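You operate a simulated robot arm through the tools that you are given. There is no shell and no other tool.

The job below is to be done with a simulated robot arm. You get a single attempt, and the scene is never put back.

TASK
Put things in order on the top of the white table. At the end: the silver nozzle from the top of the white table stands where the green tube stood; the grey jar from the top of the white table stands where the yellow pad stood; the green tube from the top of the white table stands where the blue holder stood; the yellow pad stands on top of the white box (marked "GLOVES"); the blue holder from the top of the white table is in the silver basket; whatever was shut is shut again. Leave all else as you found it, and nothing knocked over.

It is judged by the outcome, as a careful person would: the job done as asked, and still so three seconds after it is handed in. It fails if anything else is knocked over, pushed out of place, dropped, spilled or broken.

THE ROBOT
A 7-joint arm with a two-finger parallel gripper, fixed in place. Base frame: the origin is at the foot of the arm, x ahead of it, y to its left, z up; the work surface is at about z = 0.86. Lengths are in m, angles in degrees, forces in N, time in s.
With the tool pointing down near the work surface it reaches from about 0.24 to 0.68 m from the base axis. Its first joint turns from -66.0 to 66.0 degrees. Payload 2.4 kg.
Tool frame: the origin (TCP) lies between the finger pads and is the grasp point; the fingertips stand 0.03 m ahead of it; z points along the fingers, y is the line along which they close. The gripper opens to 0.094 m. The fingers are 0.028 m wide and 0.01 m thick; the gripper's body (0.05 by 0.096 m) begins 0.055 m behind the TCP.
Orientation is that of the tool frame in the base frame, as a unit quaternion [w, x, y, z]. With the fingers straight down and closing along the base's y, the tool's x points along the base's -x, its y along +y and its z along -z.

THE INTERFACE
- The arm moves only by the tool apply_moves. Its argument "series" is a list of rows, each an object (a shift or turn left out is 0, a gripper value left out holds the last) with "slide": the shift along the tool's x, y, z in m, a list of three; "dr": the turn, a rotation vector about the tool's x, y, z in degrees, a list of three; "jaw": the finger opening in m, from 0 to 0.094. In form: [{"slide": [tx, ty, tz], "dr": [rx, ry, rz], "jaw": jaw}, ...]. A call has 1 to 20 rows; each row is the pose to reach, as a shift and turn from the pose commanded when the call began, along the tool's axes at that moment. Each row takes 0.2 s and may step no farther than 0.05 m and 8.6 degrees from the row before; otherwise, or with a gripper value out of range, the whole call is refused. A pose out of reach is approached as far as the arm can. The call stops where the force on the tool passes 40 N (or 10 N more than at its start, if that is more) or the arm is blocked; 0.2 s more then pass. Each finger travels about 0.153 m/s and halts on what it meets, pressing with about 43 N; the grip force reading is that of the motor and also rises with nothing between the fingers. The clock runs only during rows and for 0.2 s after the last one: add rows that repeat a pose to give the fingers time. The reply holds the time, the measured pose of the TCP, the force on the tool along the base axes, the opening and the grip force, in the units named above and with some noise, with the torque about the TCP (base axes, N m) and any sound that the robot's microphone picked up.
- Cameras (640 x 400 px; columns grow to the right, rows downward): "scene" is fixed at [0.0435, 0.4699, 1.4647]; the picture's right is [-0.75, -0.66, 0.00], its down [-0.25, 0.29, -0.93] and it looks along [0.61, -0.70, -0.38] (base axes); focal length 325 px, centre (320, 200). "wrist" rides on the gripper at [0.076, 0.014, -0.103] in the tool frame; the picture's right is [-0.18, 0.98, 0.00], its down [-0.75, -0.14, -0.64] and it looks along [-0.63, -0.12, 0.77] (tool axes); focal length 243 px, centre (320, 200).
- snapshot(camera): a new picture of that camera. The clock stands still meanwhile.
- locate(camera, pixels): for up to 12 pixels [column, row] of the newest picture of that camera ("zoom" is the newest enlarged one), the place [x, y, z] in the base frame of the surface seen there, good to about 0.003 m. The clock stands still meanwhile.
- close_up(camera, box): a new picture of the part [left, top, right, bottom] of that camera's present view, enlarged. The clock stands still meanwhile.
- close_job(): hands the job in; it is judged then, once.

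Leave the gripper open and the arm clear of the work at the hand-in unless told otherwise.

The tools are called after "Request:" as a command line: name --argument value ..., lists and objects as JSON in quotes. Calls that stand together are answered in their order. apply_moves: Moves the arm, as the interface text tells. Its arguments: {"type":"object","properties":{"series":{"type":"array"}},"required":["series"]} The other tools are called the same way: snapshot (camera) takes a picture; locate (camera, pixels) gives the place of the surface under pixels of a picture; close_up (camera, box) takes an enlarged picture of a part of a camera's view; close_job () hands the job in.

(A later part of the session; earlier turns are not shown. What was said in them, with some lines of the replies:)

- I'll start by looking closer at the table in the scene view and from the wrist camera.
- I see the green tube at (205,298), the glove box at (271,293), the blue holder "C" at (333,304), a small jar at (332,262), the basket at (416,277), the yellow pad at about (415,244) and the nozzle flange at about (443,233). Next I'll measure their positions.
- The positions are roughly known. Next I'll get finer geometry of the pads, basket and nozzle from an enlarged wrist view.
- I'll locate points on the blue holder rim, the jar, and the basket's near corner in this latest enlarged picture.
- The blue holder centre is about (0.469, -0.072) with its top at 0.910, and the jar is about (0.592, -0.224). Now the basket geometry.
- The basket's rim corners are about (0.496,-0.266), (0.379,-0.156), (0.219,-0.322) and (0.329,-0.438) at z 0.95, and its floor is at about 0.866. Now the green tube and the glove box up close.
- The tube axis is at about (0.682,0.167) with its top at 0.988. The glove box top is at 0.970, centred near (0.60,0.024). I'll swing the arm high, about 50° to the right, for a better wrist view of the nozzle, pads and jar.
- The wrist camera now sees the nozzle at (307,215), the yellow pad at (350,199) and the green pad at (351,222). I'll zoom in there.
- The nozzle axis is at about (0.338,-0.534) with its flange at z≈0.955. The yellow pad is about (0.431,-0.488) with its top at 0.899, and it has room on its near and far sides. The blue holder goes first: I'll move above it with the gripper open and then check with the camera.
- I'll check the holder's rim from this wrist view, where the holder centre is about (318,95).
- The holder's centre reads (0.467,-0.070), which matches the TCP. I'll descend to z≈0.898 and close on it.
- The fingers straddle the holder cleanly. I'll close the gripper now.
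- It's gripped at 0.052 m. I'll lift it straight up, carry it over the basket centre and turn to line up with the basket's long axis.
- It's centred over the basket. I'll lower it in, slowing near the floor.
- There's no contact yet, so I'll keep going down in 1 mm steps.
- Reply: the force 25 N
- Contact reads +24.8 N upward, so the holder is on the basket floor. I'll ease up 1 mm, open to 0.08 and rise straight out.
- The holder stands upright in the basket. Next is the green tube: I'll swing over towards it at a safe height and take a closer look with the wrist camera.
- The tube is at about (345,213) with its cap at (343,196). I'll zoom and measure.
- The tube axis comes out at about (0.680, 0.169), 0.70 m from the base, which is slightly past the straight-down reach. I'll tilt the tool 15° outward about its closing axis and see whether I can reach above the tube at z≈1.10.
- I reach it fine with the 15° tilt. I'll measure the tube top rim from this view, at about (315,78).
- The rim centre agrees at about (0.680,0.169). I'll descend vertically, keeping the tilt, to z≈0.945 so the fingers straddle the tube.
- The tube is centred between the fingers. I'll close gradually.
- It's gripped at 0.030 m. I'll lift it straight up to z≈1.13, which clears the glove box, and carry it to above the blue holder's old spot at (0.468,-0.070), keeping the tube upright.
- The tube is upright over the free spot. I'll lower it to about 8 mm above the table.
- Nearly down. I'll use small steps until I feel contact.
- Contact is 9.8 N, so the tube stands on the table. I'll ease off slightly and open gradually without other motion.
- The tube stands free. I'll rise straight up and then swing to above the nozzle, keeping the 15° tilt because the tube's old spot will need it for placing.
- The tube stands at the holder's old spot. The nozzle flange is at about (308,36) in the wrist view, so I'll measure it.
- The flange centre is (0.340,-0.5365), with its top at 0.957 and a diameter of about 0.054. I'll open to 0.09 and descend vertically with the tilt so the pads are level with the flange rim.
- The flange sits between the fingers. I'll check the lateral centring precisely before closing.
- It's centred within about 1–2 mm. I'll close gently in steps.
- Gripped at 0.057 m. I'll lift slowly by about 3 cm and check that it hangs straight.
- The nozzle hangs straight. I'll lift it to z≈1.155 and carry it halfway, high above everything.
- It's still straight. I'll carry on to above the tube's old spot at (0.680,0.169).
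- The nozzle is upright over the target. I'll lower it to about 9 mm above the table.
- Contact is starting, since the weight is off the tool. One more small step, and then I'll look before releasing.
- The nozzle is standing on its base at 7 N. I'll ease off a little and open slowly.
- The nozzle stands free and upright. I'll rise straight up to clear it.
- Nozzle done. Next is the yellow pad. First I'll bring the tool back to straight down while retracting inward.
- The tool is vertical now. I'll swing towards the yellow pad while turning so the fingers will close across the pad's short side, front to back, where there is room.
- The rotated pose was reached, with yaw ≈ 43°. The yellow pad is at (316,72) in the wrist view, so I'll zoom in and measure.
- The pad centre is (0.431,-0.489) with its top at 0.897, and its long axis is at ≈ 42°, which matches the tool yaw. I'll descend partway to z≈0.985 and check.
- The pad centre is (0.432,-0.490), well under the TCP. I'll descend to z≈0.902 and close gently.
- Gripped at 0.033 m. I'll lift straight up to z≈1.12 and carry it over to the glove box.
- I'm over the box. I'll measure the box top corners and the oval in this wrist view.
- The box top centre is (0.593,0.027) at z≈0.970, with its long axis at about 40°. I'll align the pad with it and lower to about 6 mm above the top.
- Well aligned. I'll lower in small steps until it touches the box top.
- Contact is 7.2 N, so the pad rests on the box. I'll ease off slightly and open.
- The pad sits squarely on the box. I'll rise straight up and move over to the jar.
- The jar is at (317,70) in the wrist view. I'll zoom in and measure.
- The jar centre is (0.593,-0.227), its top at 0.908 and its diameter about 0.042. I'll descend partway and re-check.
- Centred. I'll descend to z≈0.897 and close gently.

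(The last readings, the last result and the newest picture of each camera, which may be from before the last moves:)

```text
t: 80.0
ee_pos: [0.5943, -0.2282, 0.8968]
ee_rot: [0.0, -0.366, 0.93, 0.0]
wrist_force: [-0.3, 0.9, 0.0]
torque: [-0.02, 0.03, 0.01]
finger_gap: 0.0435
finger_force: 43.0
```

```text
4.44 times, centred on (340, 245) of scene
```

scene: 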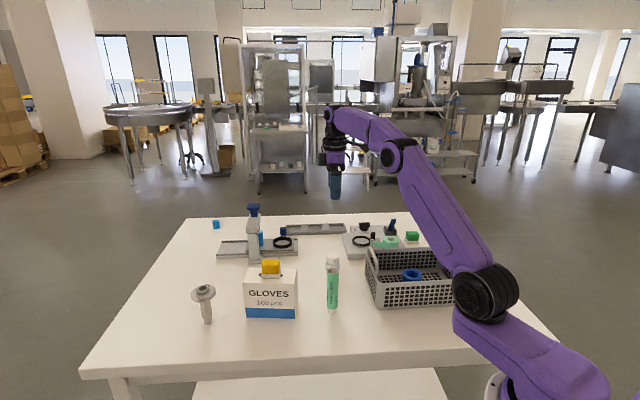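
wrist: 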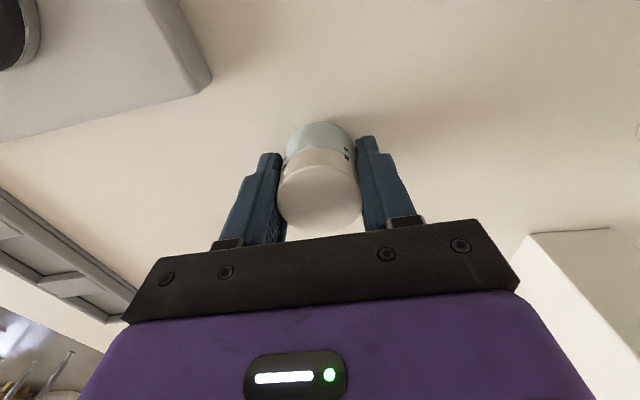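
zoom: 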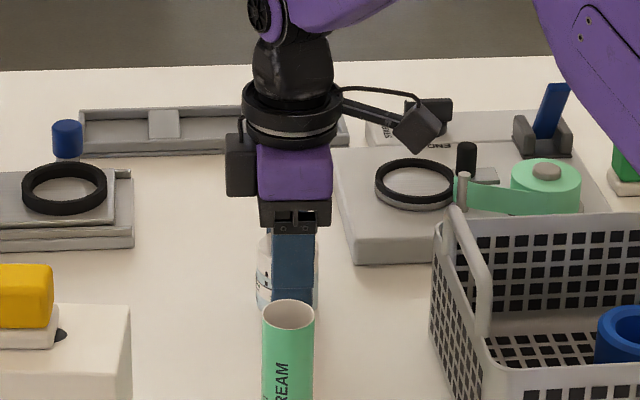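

Gripped at 0.0435 m. I'll lift it straight up and carry it over to the yellow pad's old spot at (0.4315,-0.4895).

Request:
apply_moves --series '[{"slide": [0, 0, -0.02]}, {"slide": [0, 0, -0.06]}, {"slide": [0, 0, -0.105]}, {"slide": [0, 0, -0.15]}, {"slide": [0, 0, -0.185]}, {"slide": [0.0371, -0.01, -0.185]}, {"slide": [0.0743, -0.02, -0.185]}, {"slide": [0.1114, -0.03, -0.185]}, {"slide": [0.1486, -0.04, -0.185]}, {"slide": [0.1858, -0.05, -0.185]}, {"slide": [0.2229, -0.06, -0.185]}, {"slide": [0.26, -0.07, -0.185]}, {"slide": [0.2972, -0.08, -0.185]}, {"slide": [0.2972, -0.08, -0.185]}]'

Request:
snapshot --camera "wrist"

Request:
close_up --camera "scene" --box '[330, 150, 490, 290]'

```text
t: 83.0
ee_pos: [0.4315, -0.4886, 1.0813]
ee_rot: [0.0, -0.367, 0.93, -0.001]
wrist_force: [-1.0, 0.0, -1.0]
torque: [-0.01, -0.01, -0.02]
finger_gap: 0.0438
finger_force: 43.9
```

```text
taken
```

wrist: 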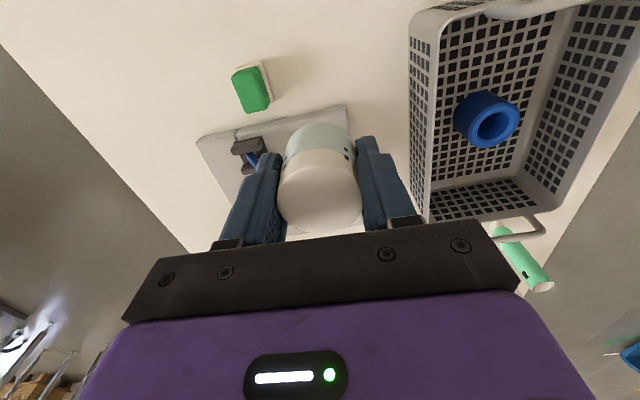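

```text
2.86 times, centred on (410, 220) of scene
```

zoom: 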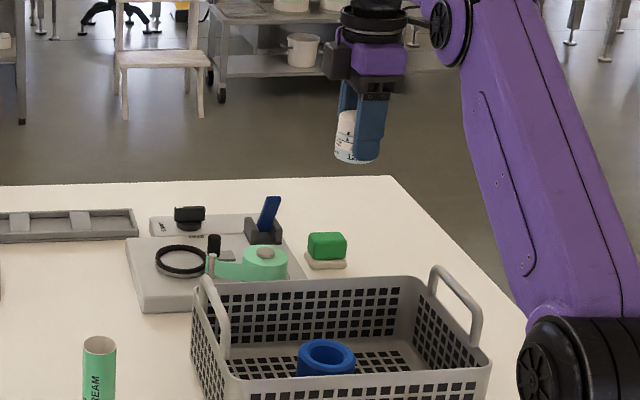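

The jar is above the freed spot. I'll lower it to about 8 mm above the table.

Request:
apply_moves --series '[{"slide": [0, 0, 0.045]}, {"slide": [0, 0, 0.09]}, {"slide": [0, 0, 0.135]}, {"slide": [0, 0, 0.165]}, {"slide": [0, 0, 0.176]}, {"slide": [0, 0, 0.176]}]'

Request:
snapshot --camera "wrist"

```text
t: 84.4
ee_pos: [0.4305, -0.4888, 0.9069]
ee_rot: [-0.001, -0.366, 0.93, 0.0]
wrist_force: [0.4, 0.1, -0.8]
torque: [0.03, 0.01, 0.0]
finger_gap: 0.0438
finger_force: 43.4
```

```text
taken
```

wrist: 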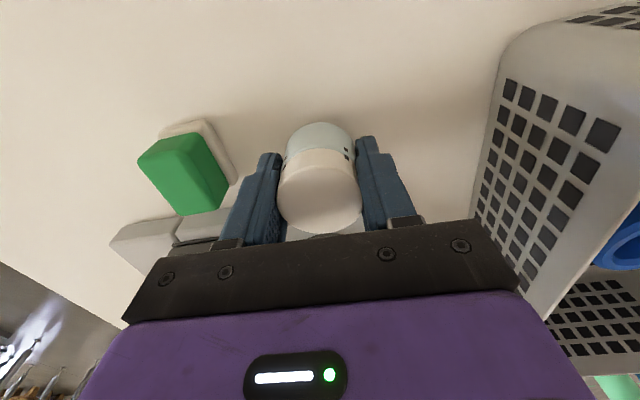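

Clear of the green pad and the scale. I'll take small steps down to contact.

Request:
apply_moves --series '[{"slide": [0, 0, 0.004]}, {"slide": [0, 0, 0.006]}, {"slide": [0, 0, 0.0075]}, {"slide": [0, 0, 0.0075]}]'

```text
t: 85.4
ee_pos: [0.431, -0.4886, 0.8991]
ee_rot: [-0.001, -0.367, 0.93, 0.0]
wrist_force: [0.0, 0.5, -1.0]
torque: [0.04, -0.02, -0.02]
finger_gap: 0.0435
finger_force: 43.8
```

Request:
apply_moves --series '[{"slide": [0, 0, 0.001]}, {"slide": [0, 0, 0.0015]}, {"slide": [0, 0, 0.0015]}]'

```text
t: 86.2
ee_pos: [0.4307, -0.4888, 0.8983]
ee_rot: [0.0, -0.367, 0.93, 0.0]
wrist_force: [-0.9, 0.4, -1.2]
torque: [-0.01, 0.01, -0.02]
finger_gap: 0.0436
finger_force: 43.1
```

Request:
apply_moves --series '[{"slide": [0, 0, 0.0005]}, {"slide": [0, 0, 0.001]}, {"slide": [0, 0, 0.001]}]'

```text
t: 87.0
ee_pos: [0.4305, -0.4891, 0.8981]
ee_rot: [0.0, -0.367, 0.93, -0.001]
wrist_force: [-1.1, 2.3, 7.7]
torque: [0.05, 0.14, 0.0]
finger_gap: 0.0434
finger_force: 42.9
```

Contact is 7.7 N. I'll ease off, open slowly to 0.07, and look.

Request:
apply_moves --series '[{"slide": [0, 0, -0.0005]}, {"slide": [0, 0, -0.0005], "jaw": 0.046}, {"slide": [0, 0, -0.0005], "jaw": 0.052}, {"slide": [0, 0, -0.0005], "jaw": 0.062}, {"slide": [0, 0, -0.0005], "jaw": 0.07}, {"slide": [0, 0, -0.0005], "jaw": 0.07}]'

Request:
snapshot --camera "wrist"

```text
t: 88.4
ee_pos: [0.4307, -0.489, 0.898]
ee_rot: [0.0, -0.367, 0.93, 0.0]
wrist_force: [0.5, -0.6, 0.7]
torque: [0.0, -0.02, -0.01]
finger_gap: 0.0697
finger_force: 0.0
```

```text
taken
```

wrist: 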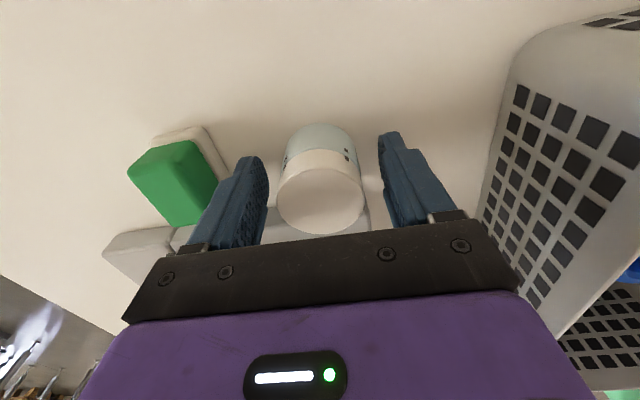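

The jar stands free. I'll rise straight up and take a look at the whole scene.

Request:
apply_moves --series '[{"slide": [0, 0, -0.015]}, {"slide": [0, 0, -0.05]}, {"slide": [0, 0, -0.095]}, {"slide": [0, 0, -0.14]}, {"slide": [0, 0, -0.185]}, {"slide": [0, 0, -0.23]}, {"slide": [0, 0, -0.27]}, {"slide": [0, 0, -0.27], "jaw": 0.094}]'

Request:
snapshot --camera "scene"

Request:
snapshot --camera "wrist"

Request:
close_up --camera "scene" --box '[320, 200, 480, 320]'

```text
t: 90.2
ee_pos: [0.4273, -0.4837, 1.1544]
ee_rot: [0.0, -0.367, 0.93, 0.0]
wrist_force: [0.0, 1.1, -0.4]
torque: [0.01, -0.02, -0.02]
finger_gap: 0.0939
finger_force: 0.0
out of reach, approached as far as the arm can: row 7, 8
```

```text
taken
```

scene: 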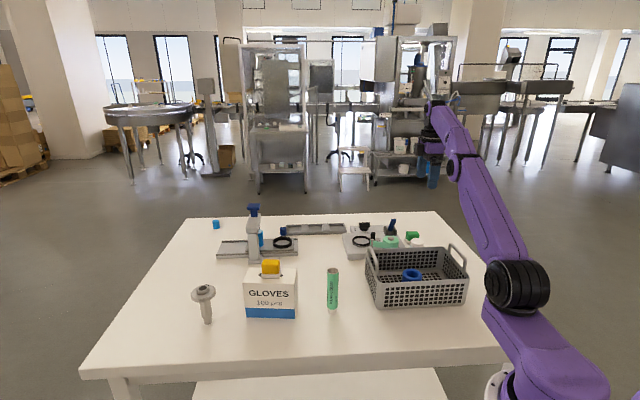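

```text
taken
```

wrist: 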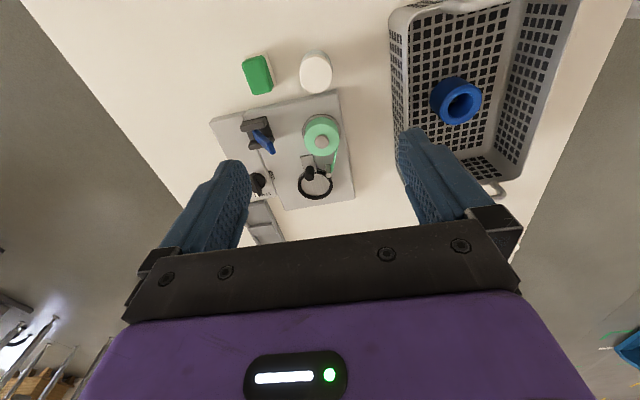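

```text
3.33 times, centred on (400, 260) of scene
```

zoom: 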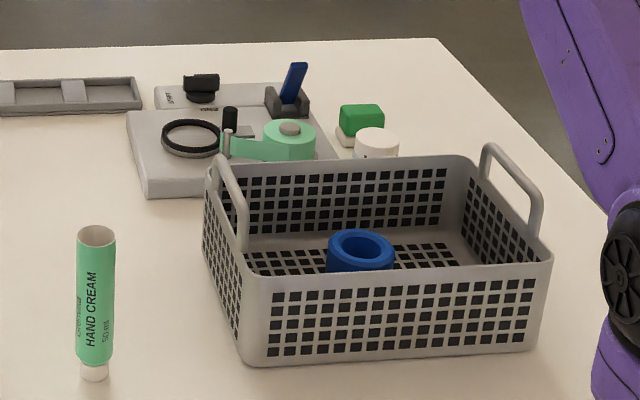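

Everything looks right: the jar is at the pad's old spot, the basket and scale are unmoved, and the tube is standing. I'll move the arm back to a clear, central, high pose and then verify positions.

Request:
apply_moves --series '[{"slide": [-0.0215, 0.0346, 0], "dr": [0, 0, 3.58]}, {"slide": [-0.043, 0.0693, 0], "dr": [0, 0, 7.17]}, {"slide": [-0.0645, 0.1039, 0], "dr": [0, 0, 10.75]}, {"slide": [-0.086, 0.1386, -0.005], "dr": [0, 0, 14.33]}, {"slide": [-0.1075, 0.1732, -0.01], "dr": [0, 0, 17.92]}, {"slide": [-0.129, 0.2079, -0.015], "dr": [0, 0, 21.5]}, {"slide": [-0.1504, 0.2425, -0.02], "dr": [0, 0, 25.08]}, {"slide": [-0.1719, 0.2771, -0.025], "dr": [0, 0, 28.67]}, {"slide": [-0.1934, 0.3118, -0.03], "dr": [0, 0, 32.25]}, {"slide": [-0.2149, 0.3464, -0.035], "dr": [0, 0, 35.83]}, {"slide": [-0.2364, 0.3811, -0.04], "dr": [0, 0, 39.42]}, {"slide": [-0.2579, 0.4157, -0.05], "dr": [0, 0, 43]}, {"slide": [-0.2579, 0.4157, -0.05], "dr": [0, 0, 43]}]'

Request:
snapshot --camera "scene"

Request:
snapshot --camera "wrist"

Request:
close_up --camera "scene" --box '[180, 200, 340, 330]'

```text
t: 93.0
ee_pos: [0.332, -0.0033, 1.2035]
ee_rot: [0.0, 0.0, 1.0, -0.001]
wrist_force: [-0.2, 0.1, -0.1]
torque: [-0.02, -0.01, -0.03]
finger_gap: 0.0939
finger_force: 0.0
```

```text
taken
```

scene: 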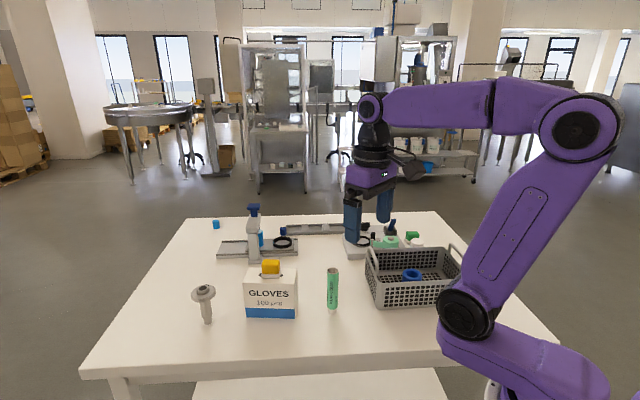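

```text
taken
```

wrist: 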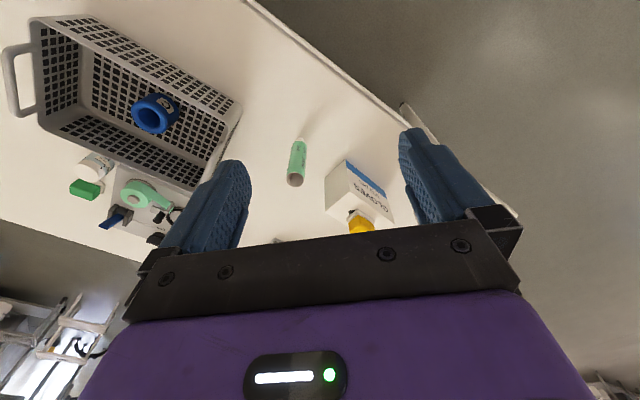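

```text
3.08 times, centred on (260, 265) of scene
```

zoom: 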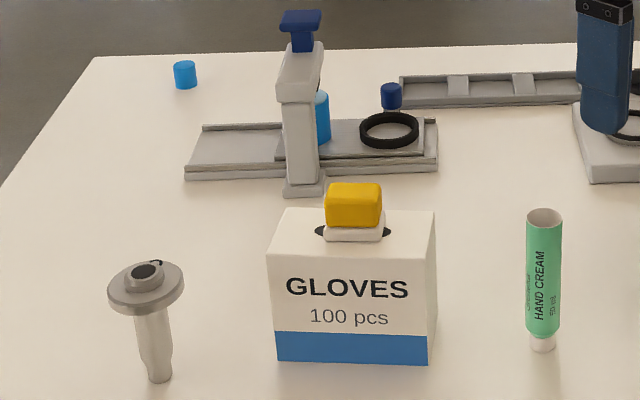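

Everything is standing. I'll do a final numeric check of the nozzle, tube and jar positions.

Request:
locate --camera "zoom" --pixels '[[160, 376], [110, 295], [182, 285], [146, 270], [543, 348], [529, 220], [560, 220], [354, 190], [354, 235]]'

Request:
locate --camera "wrist" --pixels '[[88, 170], [80, 167], [96, 172], [154, 115], [84, 190]]'

```text
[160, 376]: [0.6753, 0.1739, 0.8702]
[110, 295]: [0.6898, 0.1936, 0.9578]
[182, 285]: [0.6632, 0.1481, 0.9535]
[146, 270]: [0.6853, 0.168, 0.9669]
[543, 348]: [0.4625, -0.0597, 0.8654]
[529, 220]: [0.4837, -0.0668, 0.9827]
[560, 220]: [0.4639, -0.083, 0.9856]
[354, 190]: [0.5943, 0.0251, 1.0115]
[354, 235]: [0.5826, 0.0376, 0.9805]
```

```text
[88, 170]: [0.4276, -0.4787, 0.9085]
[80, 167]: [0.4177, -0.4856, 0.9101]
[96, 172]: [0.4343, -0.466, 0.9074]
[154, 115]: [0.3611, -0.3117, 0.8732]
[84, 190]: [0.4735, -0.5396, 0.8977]
```

All positions match: the nozzle is at (0.68,0.17), the tube at (0.47,-0.07), the jar at about (0.43,-0.485), the pad on the box and the holder in the basket. The green pad hasn't moved. The gripper is open and the arm is clear, so I'll hand in.

Request:
close_job

```text
The job is handed in.
```

The tidying job is finished and handed in. My last position check showed everything upright and where you asked:

- **Silver nozzle:** stands where the green tube stood.
- **Grey jar:** stands where the yellow pad stood. I took "grey jar" to mean the small white-capped one labelled "12/29", the only jar in reach.
- **Green tube:** stands where the blue holder stood.
- **Yellow pad:** sits on top of the glove box, near its centre and lined up with it.
- **Blue holder:** stands upright on the floor of the silver basket.

I found nothing on the table that was shut, so nothing needed shutting again. The basket, green pad and scale are where they were, and I saw no other changes on the table. The gripper is open and the arm is up and clear of the table.
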